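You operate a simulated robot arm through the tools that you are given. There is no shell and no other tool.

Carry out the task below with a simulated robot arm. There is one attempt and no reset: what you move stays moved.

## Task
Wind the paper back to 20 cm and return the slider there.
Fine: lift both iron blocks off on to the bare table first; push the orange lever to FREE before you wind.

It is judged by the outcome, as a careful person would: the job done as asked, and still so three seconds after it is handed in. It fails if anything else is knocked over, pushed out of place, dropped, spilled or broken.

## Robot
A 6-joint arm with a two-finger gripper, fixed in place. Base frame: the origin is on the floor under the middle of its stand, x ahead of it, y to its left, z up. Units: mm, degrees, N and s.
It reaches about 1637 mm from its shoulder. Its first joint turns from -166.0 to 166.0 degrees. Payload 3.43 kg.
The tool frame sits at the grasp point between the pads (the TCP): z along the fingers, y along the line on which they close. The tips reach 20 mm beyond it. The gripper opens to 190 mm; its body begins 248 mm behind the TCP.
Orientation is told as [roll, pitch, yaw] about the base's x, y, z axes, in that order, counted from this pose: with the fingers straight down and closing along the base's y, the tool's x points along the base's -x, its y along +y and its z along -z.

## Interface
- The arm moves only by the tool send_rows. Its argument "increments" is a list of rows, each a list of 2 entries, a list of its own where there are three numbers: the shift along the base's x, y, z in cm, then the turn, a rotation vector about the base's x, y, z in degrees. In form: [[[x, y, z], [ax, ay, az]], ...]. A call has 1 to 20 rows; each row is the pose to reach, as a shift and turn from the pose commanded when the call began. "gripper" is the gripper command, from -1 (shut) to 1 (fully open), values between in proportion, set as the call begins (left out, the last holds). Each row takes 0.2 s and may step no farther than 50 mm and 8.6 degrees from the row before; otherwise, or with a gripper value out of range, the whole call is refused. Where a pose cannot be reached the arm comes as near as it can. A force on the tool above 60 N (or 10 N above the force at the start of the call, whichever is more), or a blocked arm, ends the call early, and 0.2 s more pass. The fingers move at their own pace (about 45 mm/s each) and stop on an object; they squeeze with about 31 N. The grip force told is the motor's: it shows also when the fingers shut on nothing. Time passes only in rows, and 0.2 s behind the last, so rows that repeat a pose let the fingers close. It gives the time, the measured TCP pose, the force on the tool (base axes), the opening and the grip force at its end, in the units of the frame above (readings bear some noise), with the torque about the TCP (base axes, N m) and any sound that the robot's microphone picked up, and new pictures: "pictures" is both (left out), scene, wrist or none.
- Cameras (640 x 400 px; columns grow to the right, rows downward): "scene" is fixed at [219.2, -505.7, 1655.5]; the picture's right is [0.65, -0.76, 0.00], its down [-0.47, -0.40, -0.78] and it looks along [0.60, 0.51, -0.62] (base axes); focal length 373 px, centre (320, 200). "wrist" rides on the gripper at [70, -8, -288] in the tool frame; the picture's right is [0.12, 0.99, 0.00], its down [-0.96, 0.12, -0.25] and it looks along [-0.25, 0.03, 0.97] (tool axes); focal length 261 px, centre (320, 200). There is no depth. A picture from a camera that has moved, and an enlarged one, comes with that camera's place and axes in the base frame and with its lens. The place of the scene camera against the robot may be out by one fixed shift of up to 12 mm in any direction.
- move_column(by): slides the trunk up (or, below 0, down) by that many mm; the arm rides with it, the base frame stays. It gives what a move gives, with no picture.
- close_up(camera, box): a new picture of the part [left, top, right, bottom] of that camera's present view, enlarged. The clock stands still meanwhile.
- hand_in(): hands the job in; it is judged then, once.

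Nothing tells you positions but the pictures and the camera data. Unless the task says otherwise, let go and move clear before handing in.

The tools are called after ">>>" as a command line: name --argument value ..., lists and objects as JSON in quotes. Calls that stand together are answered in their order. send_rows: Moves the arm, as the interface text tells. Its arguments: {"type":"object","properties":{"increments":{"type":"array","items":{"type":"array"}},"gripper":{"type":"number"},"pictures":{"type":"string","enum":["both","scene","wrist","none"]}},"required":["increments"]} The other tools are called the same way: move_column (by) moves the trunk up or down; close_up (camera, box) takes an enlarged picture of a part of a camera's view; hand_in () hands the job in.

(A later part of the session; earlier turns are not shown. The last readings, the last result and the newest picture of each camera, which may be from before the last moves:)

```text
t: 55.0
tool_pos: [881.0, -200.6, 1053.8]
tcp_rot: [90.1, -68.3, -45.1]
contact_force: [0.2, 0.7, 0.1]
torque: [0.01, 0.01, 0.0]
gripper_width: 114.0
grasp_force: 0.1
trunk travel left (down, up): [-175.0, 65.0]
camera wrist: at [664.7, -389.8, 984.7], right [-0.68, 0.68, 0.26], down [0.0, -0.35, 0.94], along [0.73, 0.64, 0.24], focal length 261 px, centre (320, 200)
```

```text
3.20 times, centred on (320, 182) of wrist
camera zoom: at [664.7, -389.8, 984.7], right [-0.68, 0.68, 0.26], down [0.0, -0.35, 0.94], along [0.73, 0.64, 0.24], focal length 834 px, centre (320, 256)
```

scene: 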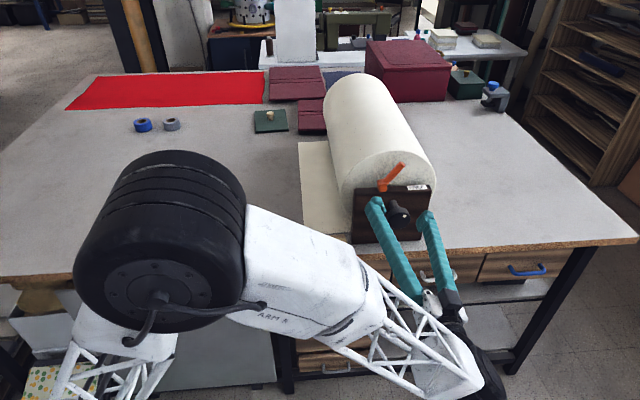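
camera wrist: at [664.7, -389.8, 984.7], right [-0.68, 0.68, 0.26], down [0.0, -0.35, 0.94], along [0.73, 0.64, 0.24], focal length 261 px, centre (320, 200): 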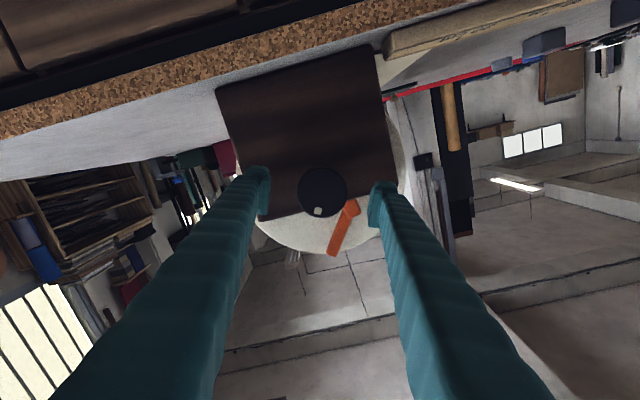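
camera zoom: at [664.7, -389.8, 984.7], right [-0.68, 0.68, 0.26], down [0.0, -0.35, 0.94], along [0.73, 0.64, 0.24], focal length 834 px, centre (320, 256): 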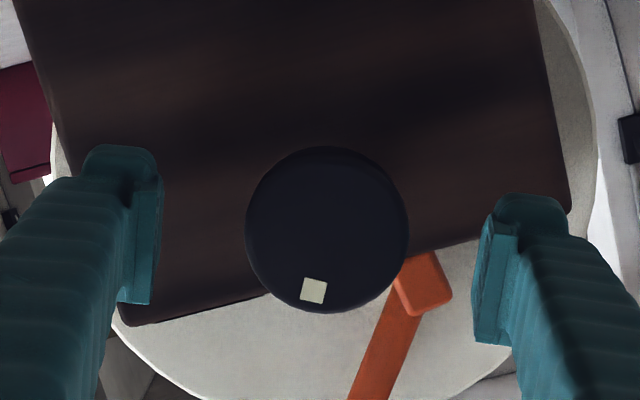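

The gripper ended about 9 mm high of the knob axis; I'll correct by (-3, +5, -9) mm and check before gripping again.

>>> send_rows --increments '[[[-0.3, 0.48, -0.85], [0, 0, 0]], [[-0.3, 0.48, -0.85], [0, 0, 0]]]' --pictures "wrist"

>>> close_up --camera "wrist" --box '[220, 120, 420, 245]'

```text
t: 55.6
tool_pos: [878.1, -195.1, 1044.8]
tcp_rot: [90.2, -68.2, -45.1]
contact_force: [0.6, 0.8, -0.9]
torque: [0.02, 0.0, 0.02]
gripper_width: 114.0
grasp_force: 0.0
trunk travel left (down, up): [-175.0, 65.0]
camera wrist: at [661.9, -384.9, 976.1], right [-0.68, 0.68, 0.26], down [0.0, -0.35, 0.94], along [0.73, 0.64, 0.24], focal length 261 px, centre (320, 200)
```

wrist: 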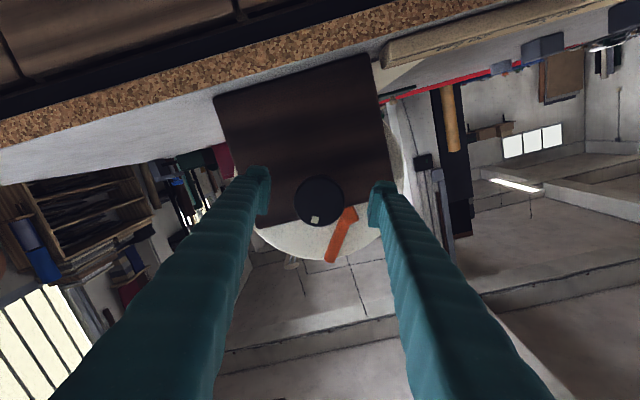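

```text
3.20 times, centred on (320, 182) of wrist
camera zoom: at [661.9, -384.9, 976.1], right [-0.68, 0.68, 0.26], down [0.0, -0.35, 0.94], along [0.73, 0.64, 0.24], focal length 834 px, centre (320, 256)
```

zoom: 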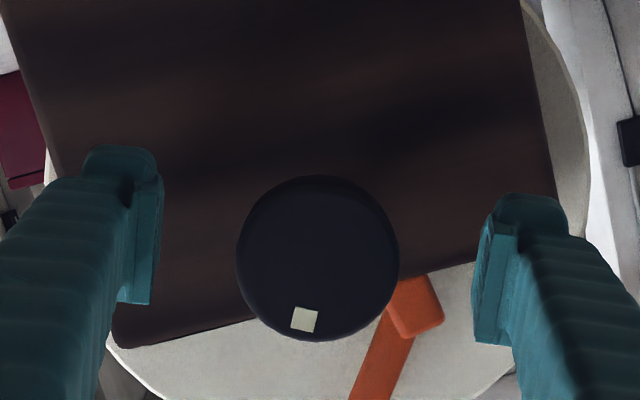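

Centred again. Closing on the knob and turning about 11° more.

>>> send_rows --increments '[[[0, 0, 0], [0, 0, 0]], [[0, 0, 0], [0, 0, 0]], [[0, 0, 0], [0, 0, 0]], [[0, 0, 0], [0, 0, 0]], [[0, 0, 0], [0, 0, 0]], [[0, 0, 0], [0, 0, 0]]]' --gripper -1 --pictures "none"

>>> send_rows --increments '[[[0, 0, 0], [-2.1, -2.12, 0]], [[0, 0, 0], [-4.6, -4.65, 0]], [[0, 0, 0], [-6.7, -6.77, 0]], [[0, 0, 0], [-7.6, -7.68, 0]], [[0, 0, 0], [-7.6, -7.68, 0]]]'

>>> close_up --camera "scene" --box '[280, 130, 330, 160]'

>>> close_up --camera "scene" --box '[280, 190, 360, 250]'

```text
t: 57.0
tool_pos: [879.2, -196.1, 1044.8]
tcp_rot: [90.3, -68.1, -45.2]
contact_force: [8.5, -3.1, 0.0]
torque: [-0.03, -0.04, -0.04]
gripper_width: 52.3
grasp_force: 44.8
trunk travel left (down, up): [-175.0, 65.0]
```

```text
t: 58.2
tool_pos: [878.6, -195.5, 1044.8]
tcp_rot: [90.6, -79.1, -45.6]
contact_force: [13.1, -5.8, -0.1]
torque: [-0.02, -0.03, -0.02]
gripper_width: 52.0
grasp_force: 44.7
trunk travel left (down, up): [-175.0, 65.0]
camera wrist: at [671.8, -394.8, 973.5], right [-0.71, 0.7, 0.07], down [-0.13, -0.23, 0.97], along [0.7, 0.67, 0.25], focal length 261 px, centre (320, 200)
```

scene: 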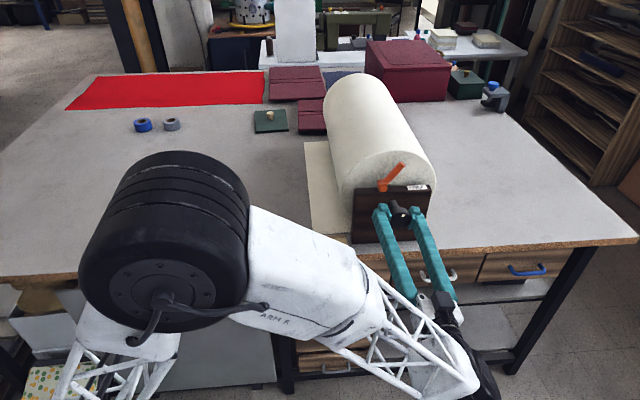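
wrist: 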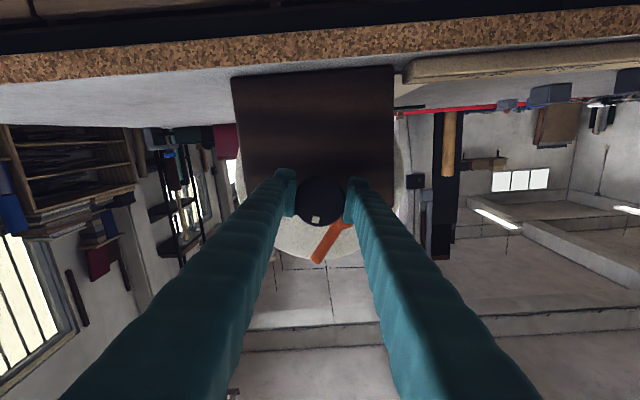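

```text
12.80 times, centred on (305, 145) of scene
camera zoom: at [219.2, -505.7, 1655.5], right [0.65, -0.76, 0.0], down [-0.47, -0.4, -0.78], along [0.6, 0.51, -0.62], focal length 4770 px, centre (512, 904)
```

zoom: 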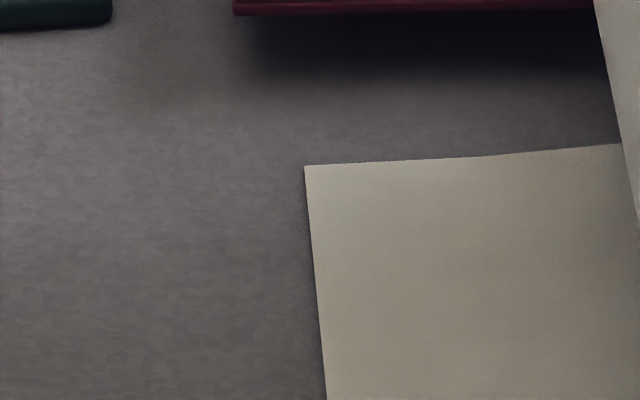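

```text
6.67 times, centred on (320, 220) of scene
camera zoom: at [219.2, -505.7, 1655.5], right [0.65, -0.76, 0.0], down [-0.47, -0.4, -0.78], along [0.6, 0.51, -0.62], focal length 2484 px, centre (320, 67)
```

zoom: 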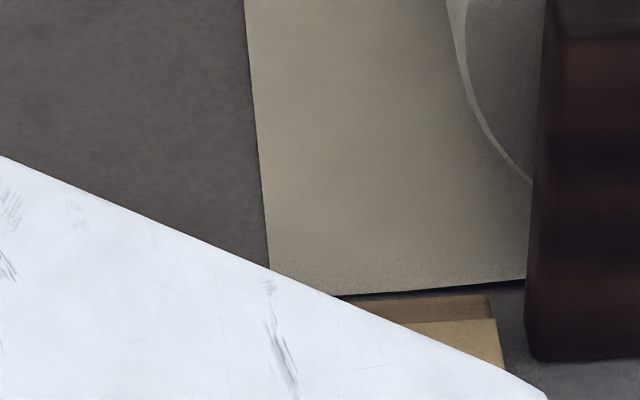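

The corner has come to where I computed 20 cm should be. I'll let go and draw straight back.

>>> send_rows --increments '[[[0, 0, 0], [0, 0, 0]], [[0, 0, 0], [0, 0, 0]], [[0, 0, 0], [0, 0, 0]], [[0, 0, 0], [0, 0, 0]], [[0, 0, 0], [0, 0, 0]]]' --gripper 0.2 --pictures "none"

>>> send_rows --increments '[[[-1.5, -1.5, 0], [0, 0, 0]], [[-4, -4, 0], [0, 0, 0]], [[-7, -7, 0], [0, 0, 0]], [[-10, -10, 0], [0, 0, 0]], [[-13, -13, 0], [0, 0, 0]], [[-13, -13, 0], [0, 0, 0]]]'

>>> close_up --camera "scene" --box '[280, 130, 330, 160]'

```text
t: 59.4
tool_pos: [879.2, -193.9, 1044.3]
tcp_rot: [90.6, -79.0, -45.5]
contact_force: [0.4, -0.5, 0.4]
torque: [-0.01, -0.02, -0.03]
gripper_width: 114.0
grasp_force: 0.1
trunk travel left (down, up): [-175.0, 65.0]
```

```text
t: 60.8
tool_pos: [747.6, -325.3, 1046.4]
tcp_rot: [90.7, -79.0, -45.6]
contact_force: [0.2, -0.1, -0.5]
torque: [-0.02, 0.02, -0.01]
gripper_width: 113.8
grasp_force: 0.0
trunk travel left (down, up): [-175.0, 65.0]
camera wrist: at [540.9, -524.1, 974.6], right [-0.71, 0.7, 0.07], down [-0.13, -0.23, 0.97], along [0.7, 0.67, 0.25], focal length 261 px, centre (320, 200)
```

scene: 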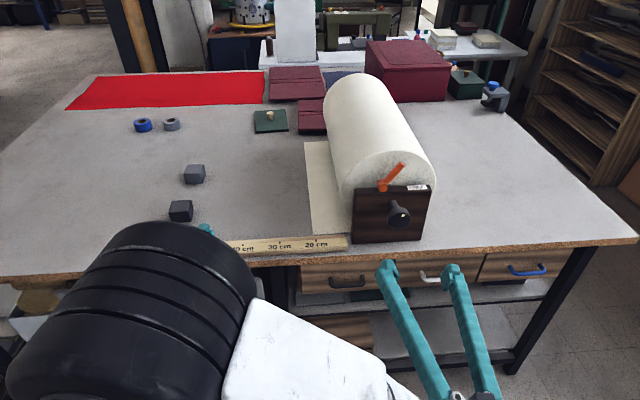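
wrist: 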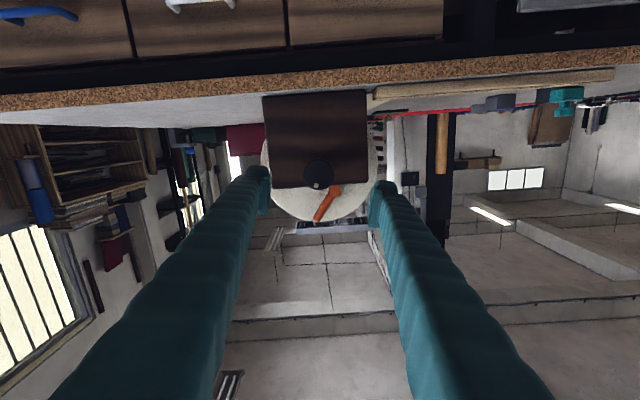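

```text
12.80 times, centred on (305, 145) of scene
camera zoom: at [219.2, -505.7, 1655.5], right [0.65, -0.76, 0.0], down [-0.47, -0.4, -0.78], along [0.6, 0.51, -0.62], focal length 4770 px, centre (512, 904)
```

zoom: 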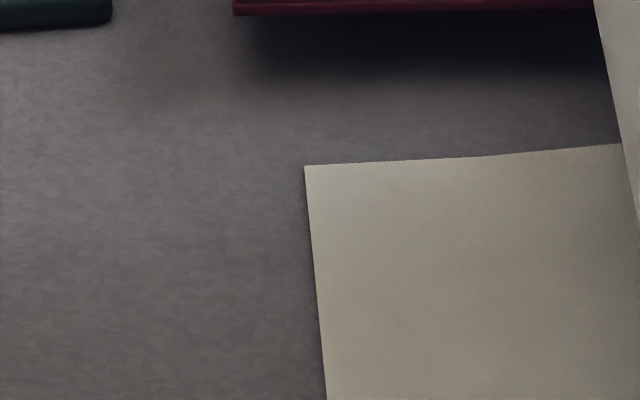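

The paper stayed. The ruler's 20 cm mark is in view again; I'll check the paper's edge there.

>>> close_up --camera "scene" --box '[270, 200, 360, 260]'

```text
6.67 times, centred on (315, 230) of scene
camera zoom: at [219.2, -505.7, 1655.5], right [0.65, -0.76, 0.0], down [-0.47, -0.4, -0.78], along [0.6, 0.51, -0.62], focal length 2484 px, centre (353, 0)
```

zoom: 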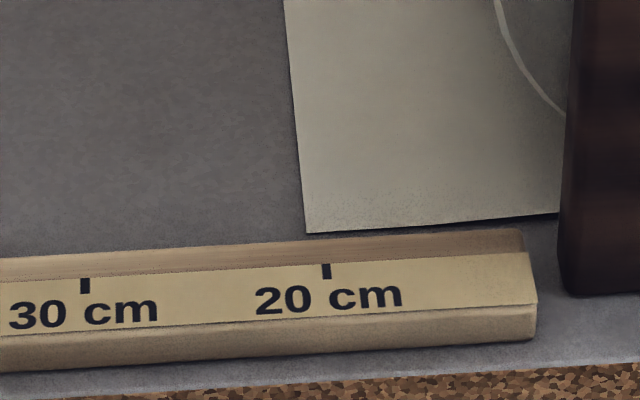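

By the scene camera the edge is within about half a centimetre of 20; I want to check it squarely from above. I'll raise the arm along the way I came and turn the fingers down again.

>>> send_rows --increments '[[[0, 0.5, 3], [-1.1, -1.1, 0]], [[0, 1.5, 7], [-2.2, -2.2, 0]], [[0, 3.5, 11], [-3.3, -3.4, 0]], [[-0.2, 7, 14], [-4.4, -4.5, 0]], [[-0.4, 11, 16], [-5.5, -5.6, 0]], [[-0.6, 15, 18], [-6.6, -6.7, 0]], [[-0.7, 19, 18.4], [-7.7, -7.85, 0]], [[-0.7, 19, 18.4], [-7.7, -7.85, 0]]]' --pictures "scene"

>>> send_rows --increments '[[[0, 1.5, 0], [-5.33, 5.28, 0]], [[0, 3.1, 0], [-10.66, 10.55, 0]], [[0, 4.7, 0], [-15.99, 15.83, 0]], [[0, 6.3, 0], [-21.32, 21.1, 0]], [[0, 7.9, 0], [-26.65, 26.4, 0]], [[0, 9.5, 0], [-31.98, 31.65, 0]], [[0, 11.1, 0], [-37.3, 36.9, 0]], [[0, 12.7, 0], [-42.6, 42.2, 0]], [[0, 14.3, 0], [-48.0, 47.5, 0]], [[0, 16, 0], [-53.3, 52.75, 0]], [[0, 17.6, 0], [-58.6, 58.0, 0]], [[0, 19.2, 0], [-63.97, 63.3, 0]], [[0, 19.2, 0], [-63.97, 63.3, 0]]]'

```text
t: 62.6
tool_pos: [741.6, -132.8, 1229.9]
tcp_rot: [-162.4, -89.8, -152.4]
contact_force: [0.1, -0.2, -0.3]
torque: [-0.05, -0.01, -0.01]
gripper_width: 114.0
grasp_force: 0.0
trunk travel left (down, up): [-175.0, 65.0]
```

scene: 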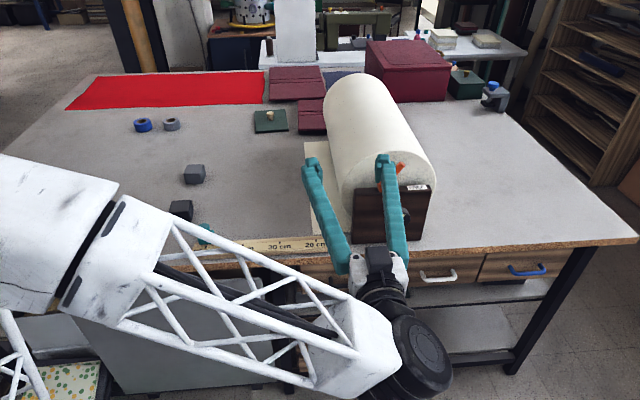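

```text
t: 65.4
tool_pos: [742.4, 57.0, 1228.6]
tcp_rot: [-0.2, -0.1, 45.3]
contact_force: [1.0, 0.4, -0.5]
torque: [-0.02, 0.08, -0.02]
gripper_width: 114.1
grasp_force: 0.0
trunk travel left (down, up): [-175.0, 65.0]
camera wrist: at [697.0, 1.7, 1516.2], right [-0.79, 0.61, 0.0], down [0.59, 0.77, 0.25], along [0.16, 0.19, -0.97], focal length 261 px, centre (320, 200)
```

scene: 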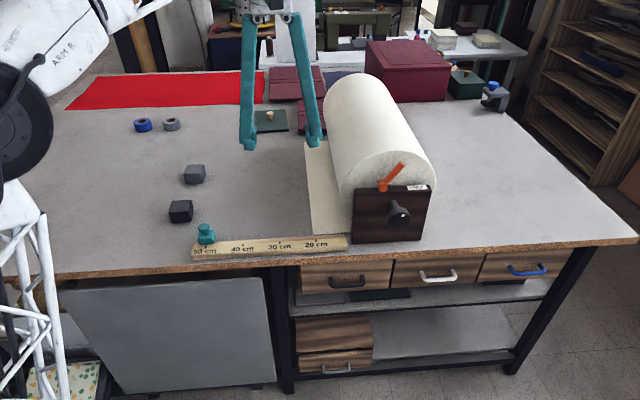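
wrist: 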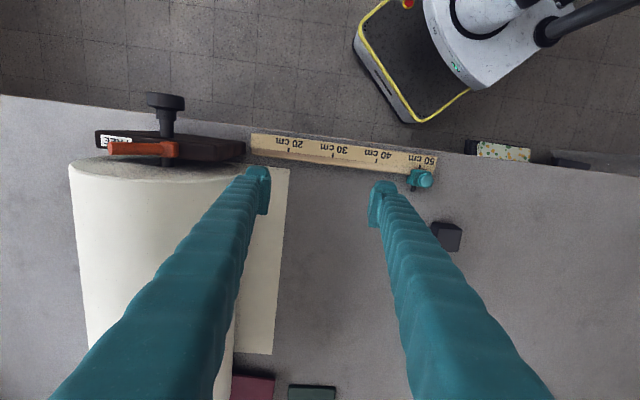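

The lever lies over FREE, and the paper edge is near the 20 cm mark. I'll zoom in from above.

>>> close_up --camera "wrist" --box '[235, 120, 355, 200]'

>>> close_up --camera "wrist" --box '[360, 130, 460, 200]'

>>> close_up --camera "wrist" --box '[80, 80, 200, 180]'

```text
5.00 times, centred on (295, 160) of wrist
camera zoom: at [697.0, 1.7, 1516.2], right [-0.79, 0.61, 0.0], down [0.59, 0.77, 0.25], along [0.16, 0.19, -0.97], focal length 1303 px, centre (445, 400)
```

zoom: 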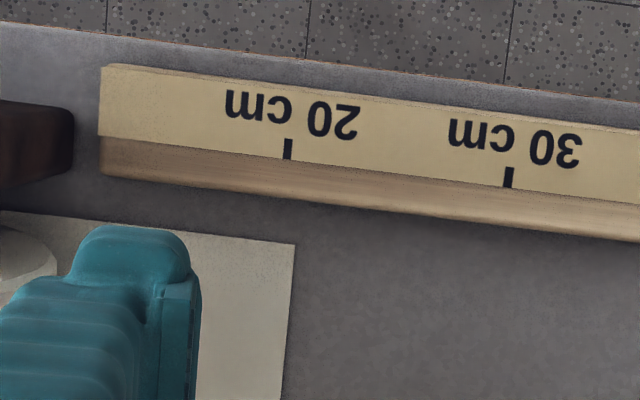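

```text
5.71 times, centred on (410, 165) of wrist
camera zoom: at [697.0, 1.7, 1516.2], right [-0.79, 0.61, 0.0], down [0.59, 0.77, 0.25], along [0.16, 0.19, -0.97], focal length 1489 px, centre (-194, 400)
```

zoom: 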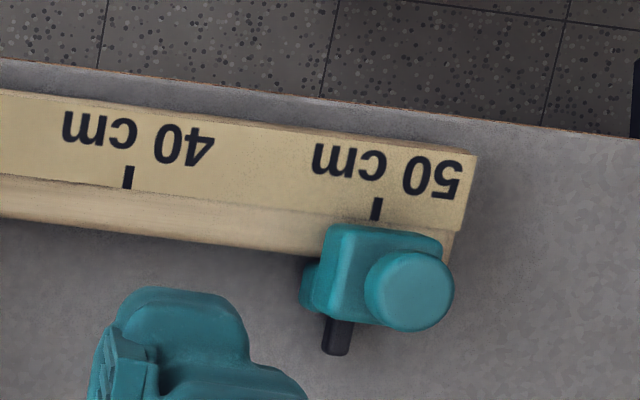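

```text
4.00 times, centred on (140, 130) of wrist
camera zoom: at [697.0, 1.7, 1516.2], right [-0.79, 0.61, 0.0], down [0.59, 0.77, 0.25], along [0.16, 0.19, -0.97], focal length 1043 px, centre (1040, 480)
```

zoom: 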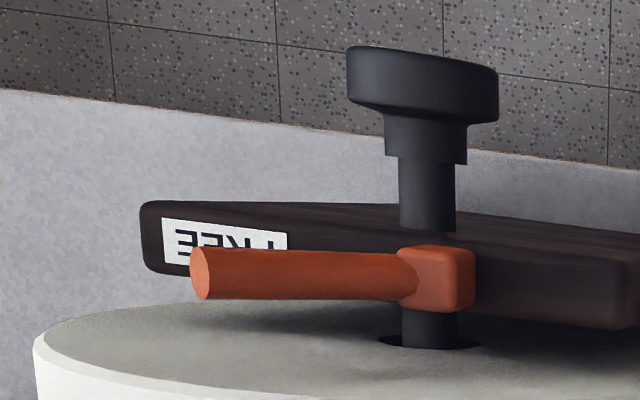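

From above, the paper edge stands about 5.5 mm outside the 20 cm mark (20.5 cm), so a further turn of about 2.4° is wanted. I can reach the knob with the fingers pointing down from above and tilt; I'll go in front of and above the knob.

>>> send_rows --increments '[[[-0.8, -3.4, -0.5], [0, 0, 0]], [[-1.7, -6.9, -1.2], [0, 0, 0]], [[-2.6, -10.3, -2], [0, 0, 0]], [[-3.5, -13.8, -2.8], [0, 0, 0]], [[-0.6, -16.6, -4.2], [0, 0, 0]], [[2.3, -19.5, -5.6], [0, 0, 0]], [[5.2, -22.3, -7], [0, 0, 0]], [[8.0, -25.2, -8.4], [0, 0, 0]], [[10.87, -28.02, -9.86], [0, 0, 0]], [[10.87, -28.02, -9.86], [0, 0, 0]]]'

>>> close_up --camera "wrist" --box '[220, 120, 420, 245]'

```text
t: 67.6
tool_pos: [850.6, -223.2, 1129.9]
tcp_rot: [-0.2, -0.1, 45.5]
contact_force: [0.8, 0.4, -0.1]
torque: [0.05, 0.07, 0.0]
gripper_width: 113.8
grasp_force: 0.1
trunk travel left (down, up): [-175.0, 65.0]
camera wrist: at [805.0, -279.1, 1417.2], right [-0.79, 0.61, 0.0], down [0.59, 0.77, 0.25], along [0.16, 0.2, -0.97], focal length 261 px, centre (320, 200)
```

scene: 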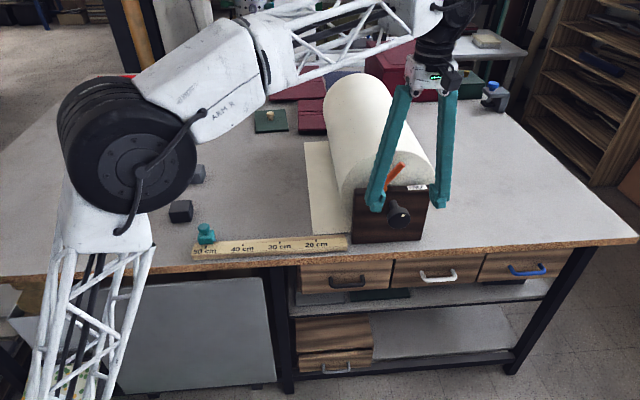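
wrist: 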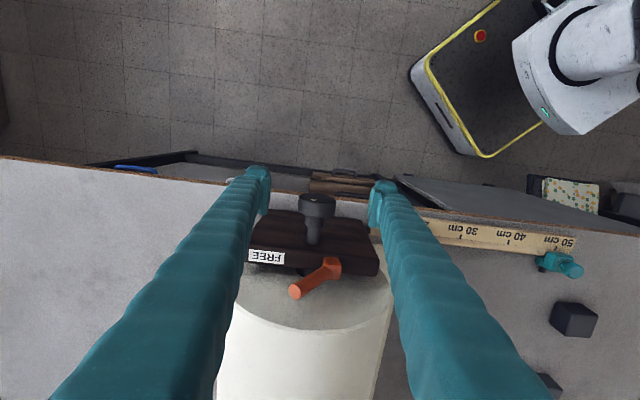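

```text
3.20 times, centred on (320, 182) of wrist
camera zoom: at [805.0, -279.1, 1417.2], right [-0.79, 0.61, 0.0], down [0.59, 0.77, 0.25], along [0.16, 0.2, -0.97], focal length 834 px, centre (320, 256)
```

zoom: 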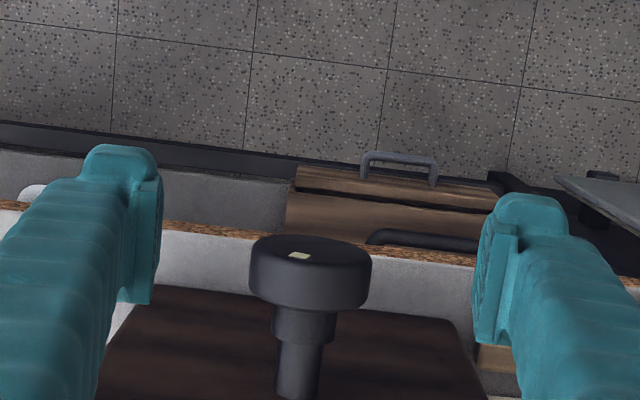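

The knob disc spans e2 461–480 mm. I'll move over it and lower the open fingers around it.

>>> send_rows --increments '[[[1.2, 1.2, 0], [0, 0, 0]], [[2.3, 2.27, 0], [0, 0, 0]], [[2.3, 2.27, -2], [0, 0, 0]], [[2.3, 2.27, -4.5], [0, 0, 0]], [[2.3, 2.27, -7], [0, 0, 0]], [[2.3, 2.27, -8.5], [0, 0, 0]], [[2.3, 2.27, -8.5], [0, 0, 0]]]'

>>> close_up --camera "wrist" --box '[220, 120, 420, 245]'

>>> close_up --camera "scene" --box '[340, 140, 470, 260]'

```text
t: 69.2
tool_pos: [873.0, -200.1, 1044.1]
tcp_rot: [-0.2, -0.3, 45.4]
contact_force: [0.0, 0.4, 0.7]
torque: [0.02, 0.02, 0.0]
gripper_width: 114.0
grasp_force: 0.1
trunk travel left (down, up): [-175.0, 65.0]
camera wrist: at [828.1, -255.8, 1332.6], right [-0.79, 0.61, 0.0], down [0.59, 0.77, 0.25], along [0.16, 0.2, -0.97], focal length 261 px, centre (320, 200)
```

scene: 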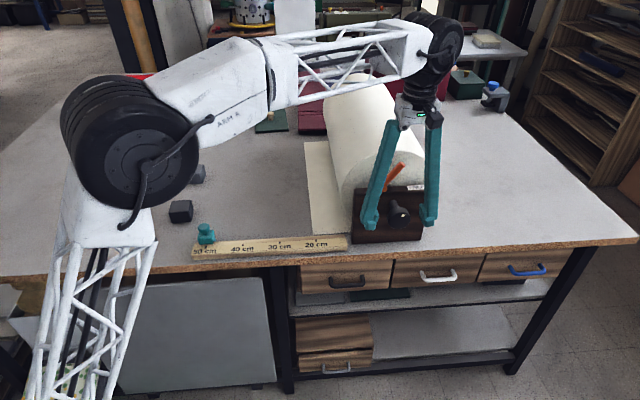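
wrist: 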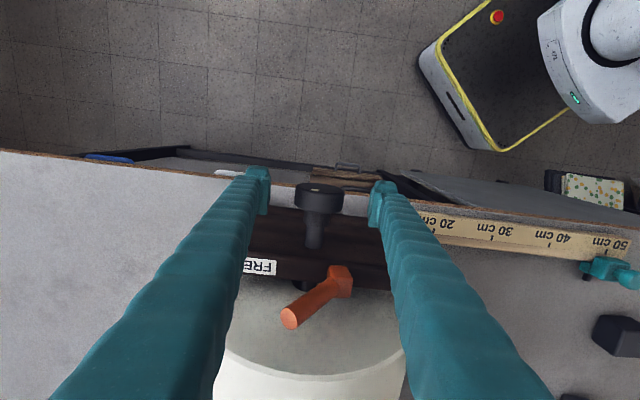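

```text
3.20 times, centred on (320, 182) of wrist
camera zoom: at [828.1, -255.8, 1332.6], right [-0.79, 0.61, 0.0], down [0.59, 0.77, 0.25], along [0.16, 0.2, -0.97], focal length 834 px, centre (320, 256)
```

zoom: 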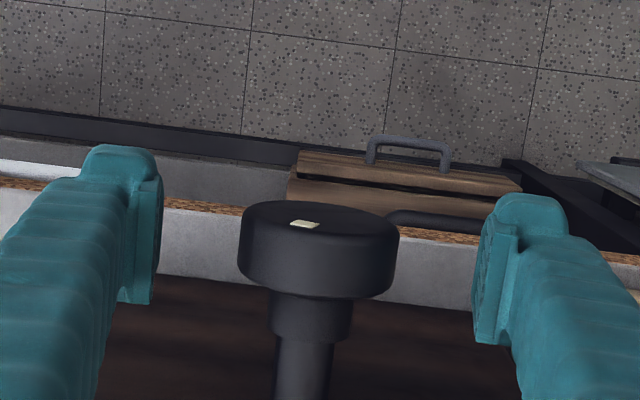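

```text
3.33 times, centred on (405, 200) of scene
camera zoom: at [219.2, -505.7, 1655.5], right [0.65, -0.76, 0.0], down [-0.47, -0.4, -0.78], along [0.6, 0.51, -0.62], focal length 1242 px, centre (37, 200)
```

zoom: 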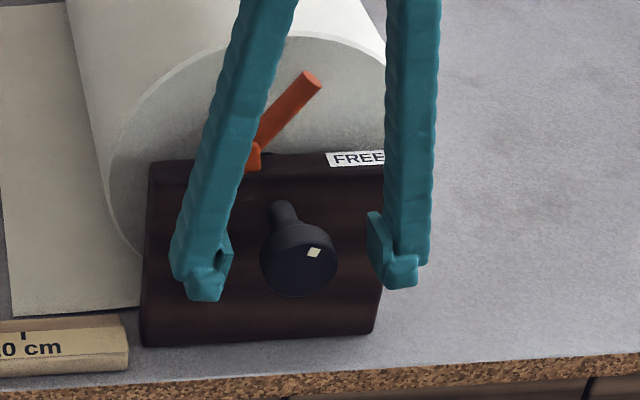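

The fingers straddle the knob from above. Closing.

>>> send_rows --increments '[[[0, 0, 0], [0, 0, 0]], [[0, 0, 0], [0, 0, 0]], [[0, 0, 0], [0, 0, 0]], [[0, 0, 0], [0, 0, 0]], [[0, 0, 0], [0, 0, 0]], [[0, 0, 0], [0, 0, 0]]]' --gripper -1 --pictures "none"

>>> close_up --camera "scene" --box '[270, 200, 360, 260]'

```text
t: 70.6
tool_pos: [874.1, -200.4, 1045.5]
tcp_rot: [-0.2, -0.2, 45.3]
contact_force: [9.9, -4.1, 2.1]
torque: [0.02, 0.02, -0.13]
gripper_width: 52.7
grasp_force: 45.3
trunk travel left (down, up): [-175.0, 65.0]
```

```text
6.67 times, centred on (315, 230) of scene
camera zoom: at [219.2, -505.7, 1655.5], right [0.65, -0.76, 0.0], down [-0.47, -0.4, -0.78], along [0.6, 0.51, -0.62], focal length 2484 px, centre (353, 0)
```

zoom: 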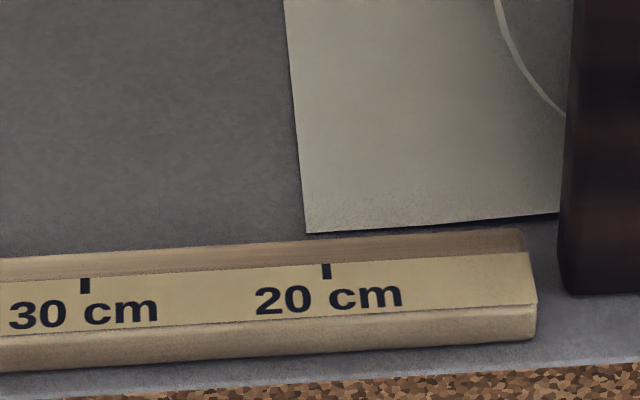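

Paper unchanged. Turning the knob 2.4° by tilting the tool.

>>> send_rows --increments '[[[0, 0, 0], [-0.85, -0.86, 0]], [[0, 0, 0], [-1.7, -1.72, 0]], [[0, 0, 0], [-1.7, -1.72, 0]]]' --pictures "scene"

>>> close_up --camera "scene" --box '[270, 200, 360, 260]'

>>> close_up --camera "scene" --box '[280, 130, 330, 160]'

```text
t: 71.4
tool_pos: [874.0, -200.8, 1046.7]
tcp_rot: [-2.7, -0.2, 45.3]
contact_force: [14.7, -6.4, 7.2]
torque: [0.24, -0.21, -0.09]
gripper_width: 53.0
grasp_force: 44.8
trunk travel left (down, up): [-175.0, 65.0]
```

scene: 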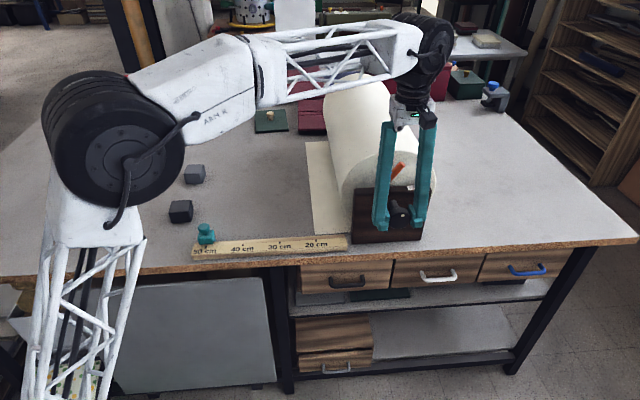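

```text
6.67 times, centred on (315, 230) of scene
camera zoom: at [219.2, -505.7, 1655.5], right [0.65, -0.76, 0.0], down [-0.47, -0.4, -0.78], along [0.6, 0.51, -0.62], focal length 2484 px, centre (353, 0)
```

zoom: 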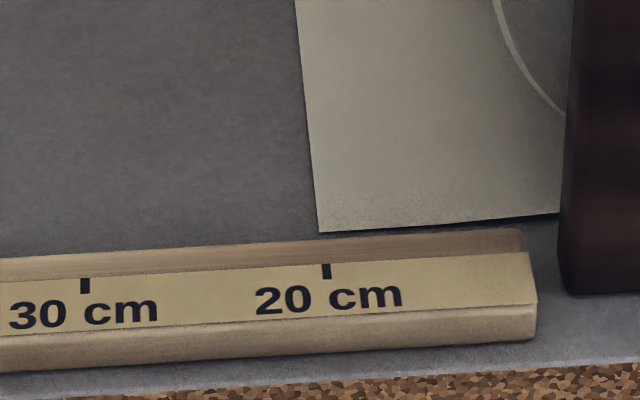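

```text
12.80 times, centred on (305, 145) of scene
camera zoom: at [219.2, -505.7, 1655.5], right [0.65, -0.76, 0.0], down [-0.47, -0.4, -0.78], along [0.6, 0.51, -0.62], focal length 4770 px, centre (512, 904)
```

zoom: 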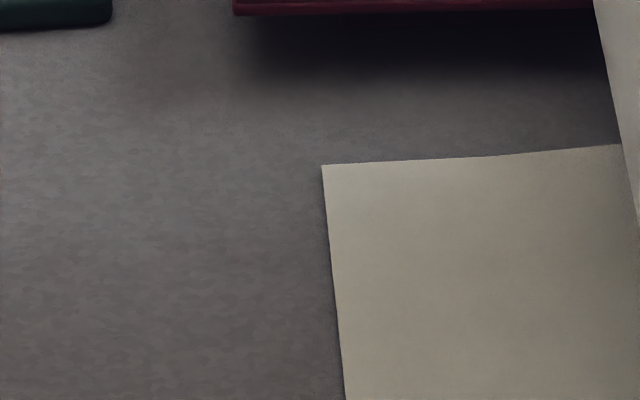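

The edge has moved 5.5 mm to the 20 cm mark. Releasing and rising straight up.

>>> send_rows --increments '[[[0, 0, 0], [0, 0, 0]], [[0, 0, 0], [0, 0, 0]], [[0, 0, 0], [0, 0, 0]], [[0, 0, 0], [0, 0, 0]], [[0, 0, 0], [0, 0, 0]]]' --gripper 0.2 --pictures "none"

>>> send_rows --increments '[[[0, 0, 2], [0, 0, 0]], [[0, 0, 5], [0.85, 0.86, 0]], [[0, 0, 8.5], [1.7, 1.72, 0]], [[-1.2, -1.2, 8.5], [1.7, 1.72, 0]], [[-2.8, -2.8, 8.5], [1.7, 1.72, 0]], [[-2.8, -2.8, 8.5], [1.7, 1.72, 0]]]'

>>> close_up --camera "scene" --box '[270, 200, 360, 260]'

```text
t: 72.6
tool_pos: [873.5, -200.7, 1046.1]
tcp_rot: [-2.6, -0.2, 45.4]
contact_force: [0.1, -0.6, 0.3]
torque: [0.04, -0.02, 0.02]
gripper_width: 113.9
grasp_force: 0.1
trunk travel left (down, up): [-175.0, 65.0]
```

```text
t: 74.0
tool_pos: [845.1, -227.7, 1130.4]
tcp_rot: [-0.1, -0.3, 45.4]
contact_force: [0.0, 0.6, 0.1]
torque: [-0.01, -0.02, 0.02]
gripper_width: 114.3
grasp_force: 0.0
trunk travel left (down, up): [-175.0, 65.0]
camera wrist: at [800.1, -283.7, 1417.9], right [-0.79, 0.61, 0.0], down [0.59, 0.77, 0.25], along [0.16, 0.2, -0.97], focal length 261 px, centre (320, 200)
```

scene: 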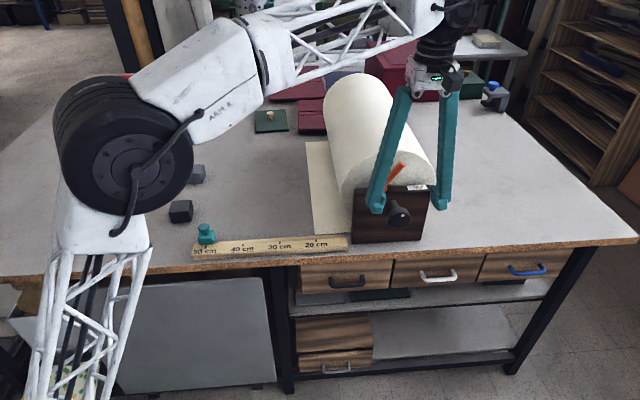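
wrist: 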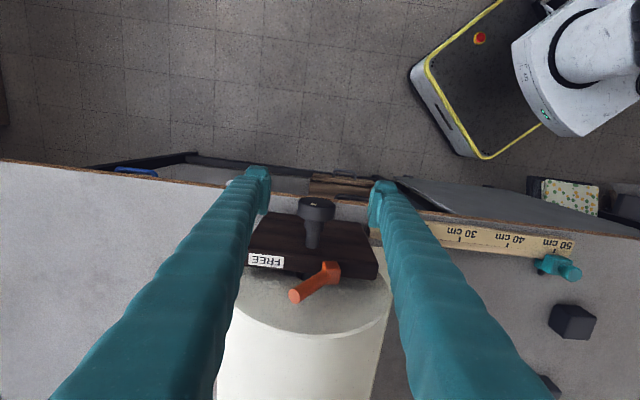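

```text
6.67 times, centred on (315, 230) of scene
camera zoom: at [219.2, -505.7, 1655.5], right [0.65, -0.76, 0.0], down [-0.47, -0.4, -0.78], along [0.6, 0.51, -0.62], focal length 2484 px, centre (353, 0)
```

zoom: 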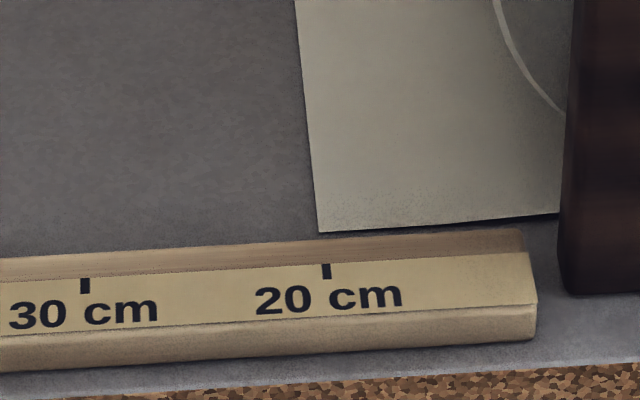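

The paper holds at 20 cm. Now the slider: its knob is near (581,216), top at z≈966, exactly at the 50 cm mark. I'll move above it.

>>> send_rows --increments '[[[-1.2, 2.0, 1], [0, 0, 0]], [[-3.4, 5.7, 2], [0, 0, 0]], [[-5.6, 9.4, 2], [0, 0, 0]], [[-7.8, 13.1, 2], [0, 0, 0]], [[-10, 16.8, 2], [0, 0, 0]], [[-12.2, 20.5, 2], [0, 0, 0]], [[-14.4, 24.2, 2], [0, 0, 0]], [[-16.6, 27.9, 1], [0, 0, 0]], [[-18.8, 31.6, 0], [0, 0, 0]], [[-21, 35.3, -1], [0, 0, 0]], [[-23.2, 39, -2], [0, 0, 0]], [[-25.2, 42.4, -4], [0, 0, 0]], [[-26.4, 44.4, -6], [0, 0, 0]], [[-26.4, 44.4, -8], [0, 0, 0]], [[-26.4, 44.4, -8], [0, 0, 0]]]'

>>> close_up --camera "wrist" --box '[240, 130, 400, 230]'

>>> close_up --camera "scene" --box '[170, 200, 250, 260]'

```text
t: 77.2
tool_pos: [580.1, 216.8, 1050.9]
tcp_rot: [0.0, -0.2, 45.3]
contact_force: [-0.6, 0.3, -0.2]
torque: [-0.03, 0.02, -0.01]
gripper_width: 113.9
grasp_force: 0.0
trunk travel left (down, up): [-175.0, 65.0]
camera wrist: at [535.3, 160.7, 1337.8], right [-0.79, 0.61, 0.0], down [0.59, 0.77, 0.25], along [0.16, 0.2, -0.97], focal length 261 px, centre (320, 200)
```

scene: 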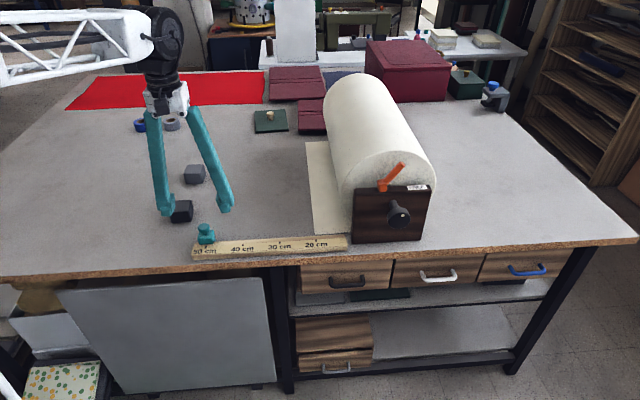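
wrist: 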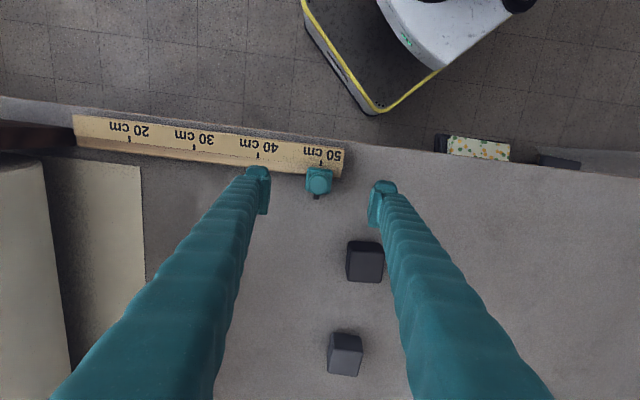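

```text
4.00 times, centred on (320, 180) of wrist
camera zoom: at [535.3, 160.7, 1337.8], right [-0.79, 0.61, 0.0], down [0.59, 0.77, 0.25], along [0.16, 0.2, -0.97], focal length 1043 px, centre (320, 280)
```

zoom: 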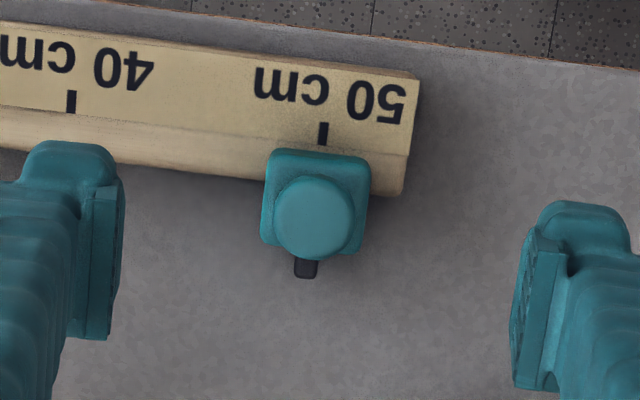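

```text
6.67 times, centred on (210, 230) of scene
camera zoom: at [219.2, -505.7, 1655.5], right [0.65, -0.76, 0.0], down [-0.47, -0.4, -0.78], along [0.6, 0.51, -0.62], focal length 2484 px, centre (1053, 0)
```

zoom: 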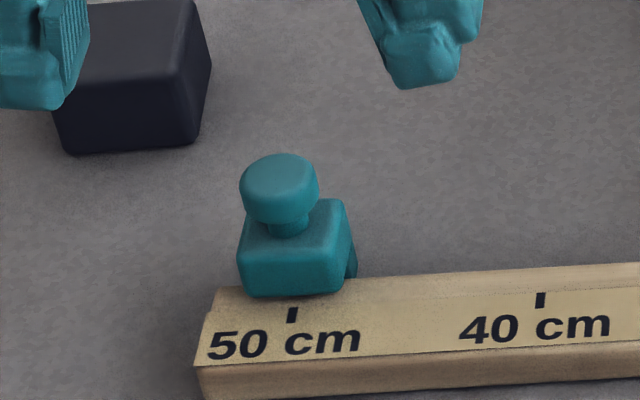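

The slider is a block with a round cap, centred under the gripper at the 50 mark. I'll lower the open fingers to hold its body just above the ruler surface.

>>> send_rows --increments '[[[0.15, 0.05, -3], [0, 0, 0]], [[0.15, 0.05, -6], [0, 0, 0]], [[0.15, 0.05, -8.5], [0, 0, 0]], [[0.15, 0.05, -9.9], [0, 0, 0]], [[0.15, 0.05, -9.9], [0, 0, 0]]]'

>>> close_up --camera "wrist" --box '[240, 130, 400, 230]'

>>> close_up --camera "scene" --box '[170, 200, 250, 260]'

```text
t: 78.4
tool_pos: [581.5, 216.5, 952.2]
tcp_rot: [-0.2, -0.2, 45.4]
contact_force: [-0.8, 0.5, 1.4]
torque: [0.02, -0.03, 0.02]
gripper_width: 114.2
grasp_force: 0.1
trunk travel left (down, up): [-175.0, 65.0]
camera wrist: at [537.0, 160.8, 1238.6], right [-0.79, 0.61, 0.0], down [0.59, 0.77, 0.25], along [0.16, 0.2, -0.97], focal length 261 px, centre (320, 200)
```

scene: 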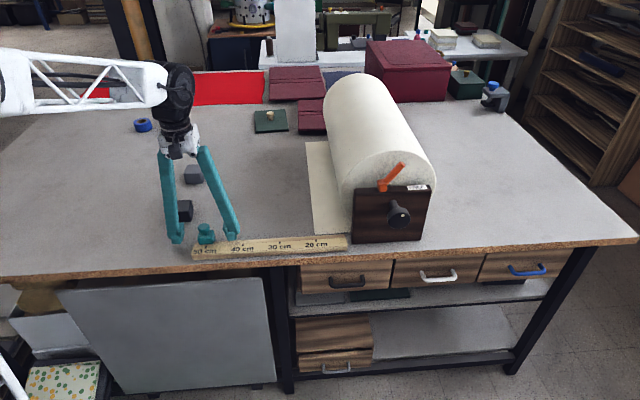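
wrist: 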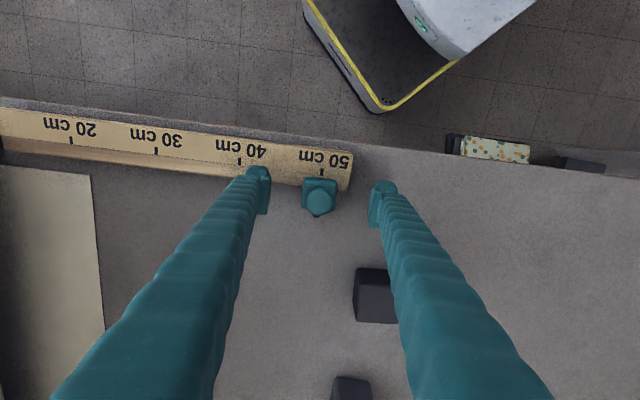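

```text
4.00 times, centred on (320, 180) of wrist
camera zoom: at [537.0, 160.8, 1238.6], right [-0.79, 0.61, 0.0], down [0.59, 0.77, 0.25], along [0.16, 0.2, -0.97], focal length 1043 px, centre (320, 280)
```

zoom: 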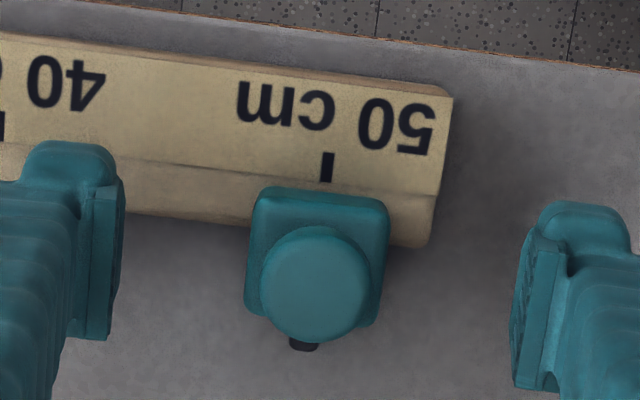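

```text
6.67 times, centred on (210, 230) of scene
camera zoom: at [219.2, -505.7, 1655.5], right [0.65, -0.76, 0.0], down [-0.47, -0.4, -0.78], along [0.6, 0.51, -0.62], focal length 2484 px, centre (1053, 0)
```

zoom: 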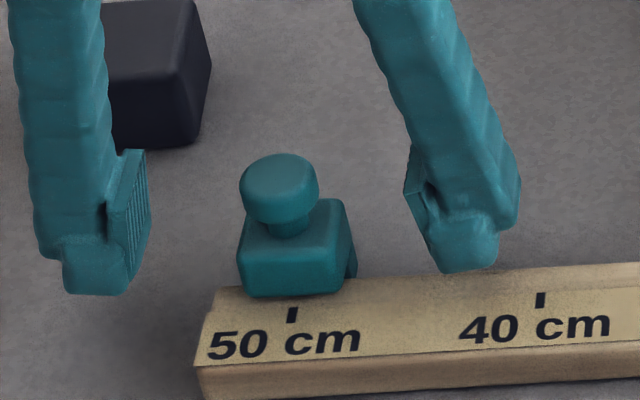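

The pads are beside the slider's body, clear of the ruler. Closing.

>>> send_rows --increments '[[[0, 0, 0], [0, 0, 0]], [[0, 0, 0], [0, 0, 0]], [[0, 0, 0], [0, 0, 0]], [[0, 0, 0], [0, 0, 0]], [[0, 0, 0], [0, 0, 0]], [[0, 0, 0], [0, 0, 0]]]' --gripper -1

>>> close_up --camera "scene" --box '[170, 200, 250, 260]'

>>> close_up --camera "wrist" --box '[240, 130, 400, 230]'

```text
t: 79.8
tool_pos: [582.6, 216.1, 951.7]
tcp_rot: [-0.2, -0.2, 45.3]
contact_force: [-0.4, 0.6, -0.5]
torque: [0.05, -0.02, -0.29]
gripper_width: 39.0
grasp_force: 44.3
trunk travel left (down, up): [-175.0, 65.0]
camera wrist: at [537.1, 160.7, 1238.9], right [-0.79, 0.61, 0.0], down [0.59, 0.77, 0.25], along [0.16, 0.2, -0.97], focal length 261 px, centre (320, 200)
```

scene: 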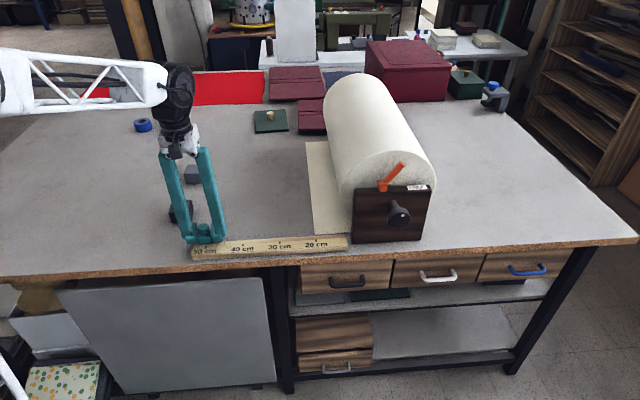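
wrist: 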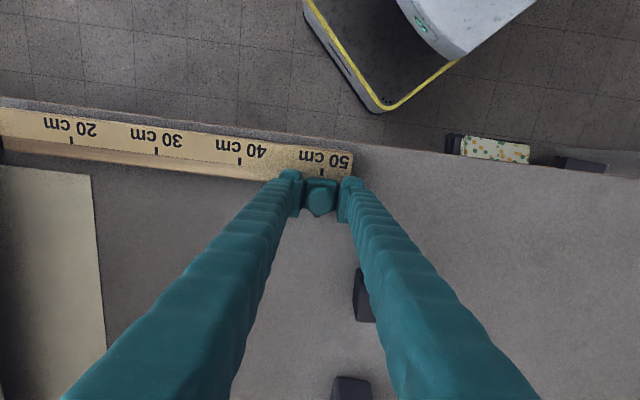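

```text
6.67 times, centred on (210, 230) of scene
camera zoom: at [219.2, -505.7, 1655.5], right [0.65, -0.76, 0.0], down [-0.47, -0.4, -0.78], along [0.6, 0.51, -0.62], focal length 2484 px, centre (1053, 0)
```

zoom: 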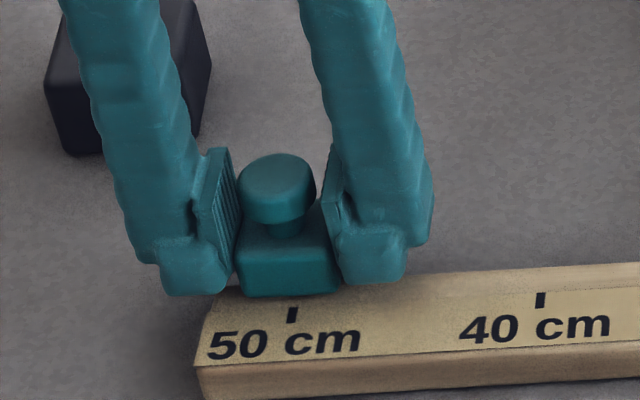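

```text
4.00 times, centred on (320, 180) of wrist
camera zoom: at [537.1, 160.7, 1238.9], right [-0.79, 0.61, 0.0], down [0.59, 0.77, 0.25], along [0.16, 0.2, -0.97], focal length 1043 px, centre (320, 280)
```

zoom: 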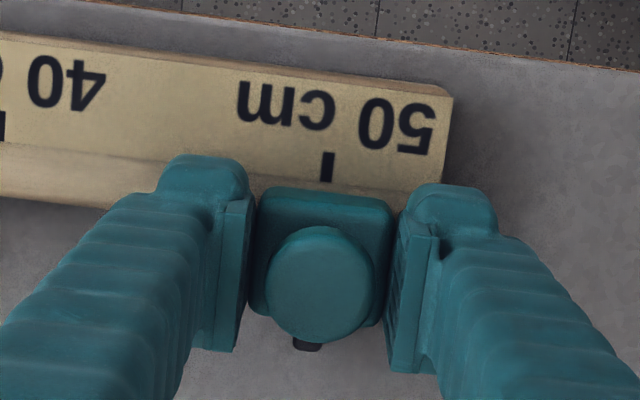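

Slider held. I'll slide it 6 cm along the ruler first and check the forces.

>>> send_rows --increments '[[[0.71, -0.7, 0], [0, 0, 0]], [[2.13, -2.11, 0], [0, 0, 0]], [[3.55, -3.52, 0], [0, 0, 0]], [[4.26, -4.22, 0], [0, 0, 0]], [[4.26, -4.22, 0], [0, 0, 0]]]'

>>> close_up --camera "scene" --box '[190, 200, 270, 260]'

```text
t: 81.0
tool_pos: [626.0, 174.3, 951.3]
tcp_rot: [-0.2, -0.2, 45.2]
contact_force: [-5.4, -3.8, 9.9]
torque: [-0.15, 0.19, -0.32]
gripper_width: 39.0
grasp_force: 45.1
trunk travel left (down, up): [-175.0, 65.0]
camera wrist: at [580.1, 117.6, 1238.8], right [-0.79, 0.61, 0.0], down [0.59, 0.77, 0.25], along [0.16, 0.2, -0.97], focal length 261 px, centre (320, 200)
```

scene: 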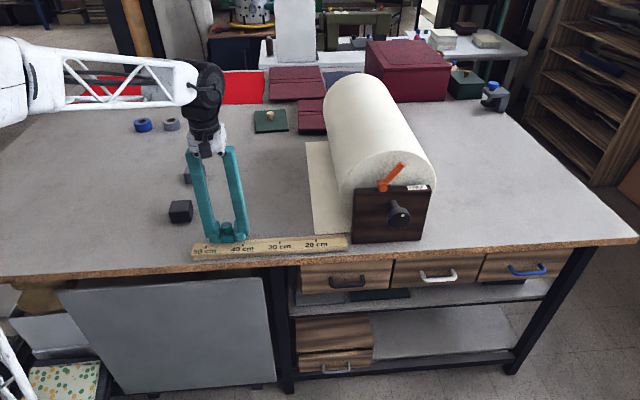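
wrist: 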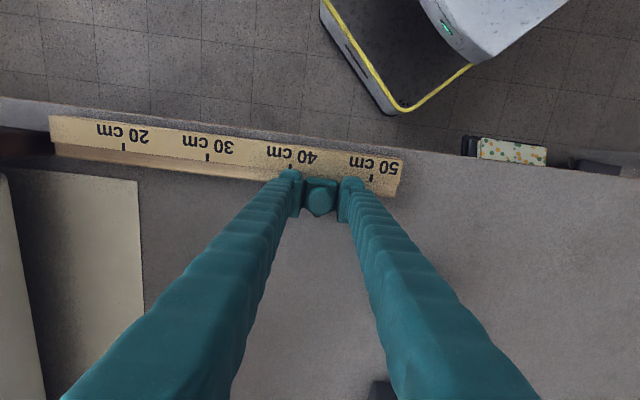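

```text
6.67 times, centred on (230, 230) of scene
camera zoom: at [219.2, -505.7, 1655.5], right [0.65, -0.76, 0.0], down [-0.47, -0.4, -0.78], along [0.6, 0.51, -0.62], focal length 2484 px, centre (920, 0)
```

zoom: 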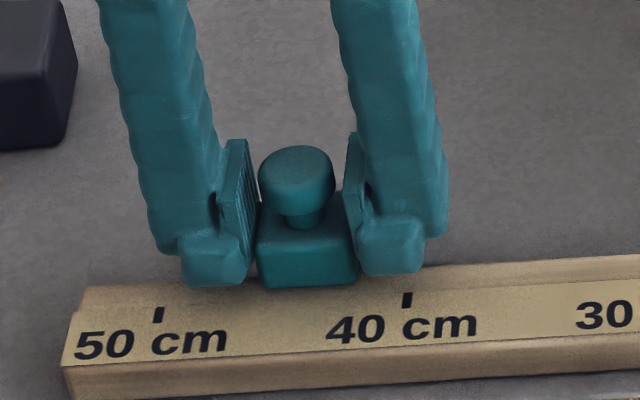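

It slides well; a small side force builds up, so I'll trim the path slightly (0.7 mm toward the front, 0.5 mm up) and continue 8 cm.

>>> send_rows --increments '[[[1.4, -1.42, 0.02], [0, 0, 0]], [[2.81, -2.83, 0.04], [0, 0, 0]], [[4.22, -4.25, 0.05], [0, 0, 0]], [[5.64, -5.68, 0.05], [0, 0, 0]], [[5.64, -5.68, 0.05], [0, 0, 0]]]' --pictures "none"

```text
t: 82.2
tool_pos: [681.9, 117.8, 951.6]
tcp_rot: [-0.2, -0.3, 45.3]
contact_force: [1.1, -2.7, -2.3]
torque: [-0.11, -0.01, -0.24]
gripper_width: 39.2
grasp_force: 44.8
trunk travel left (down, up): [-175.0, 65.0]
```

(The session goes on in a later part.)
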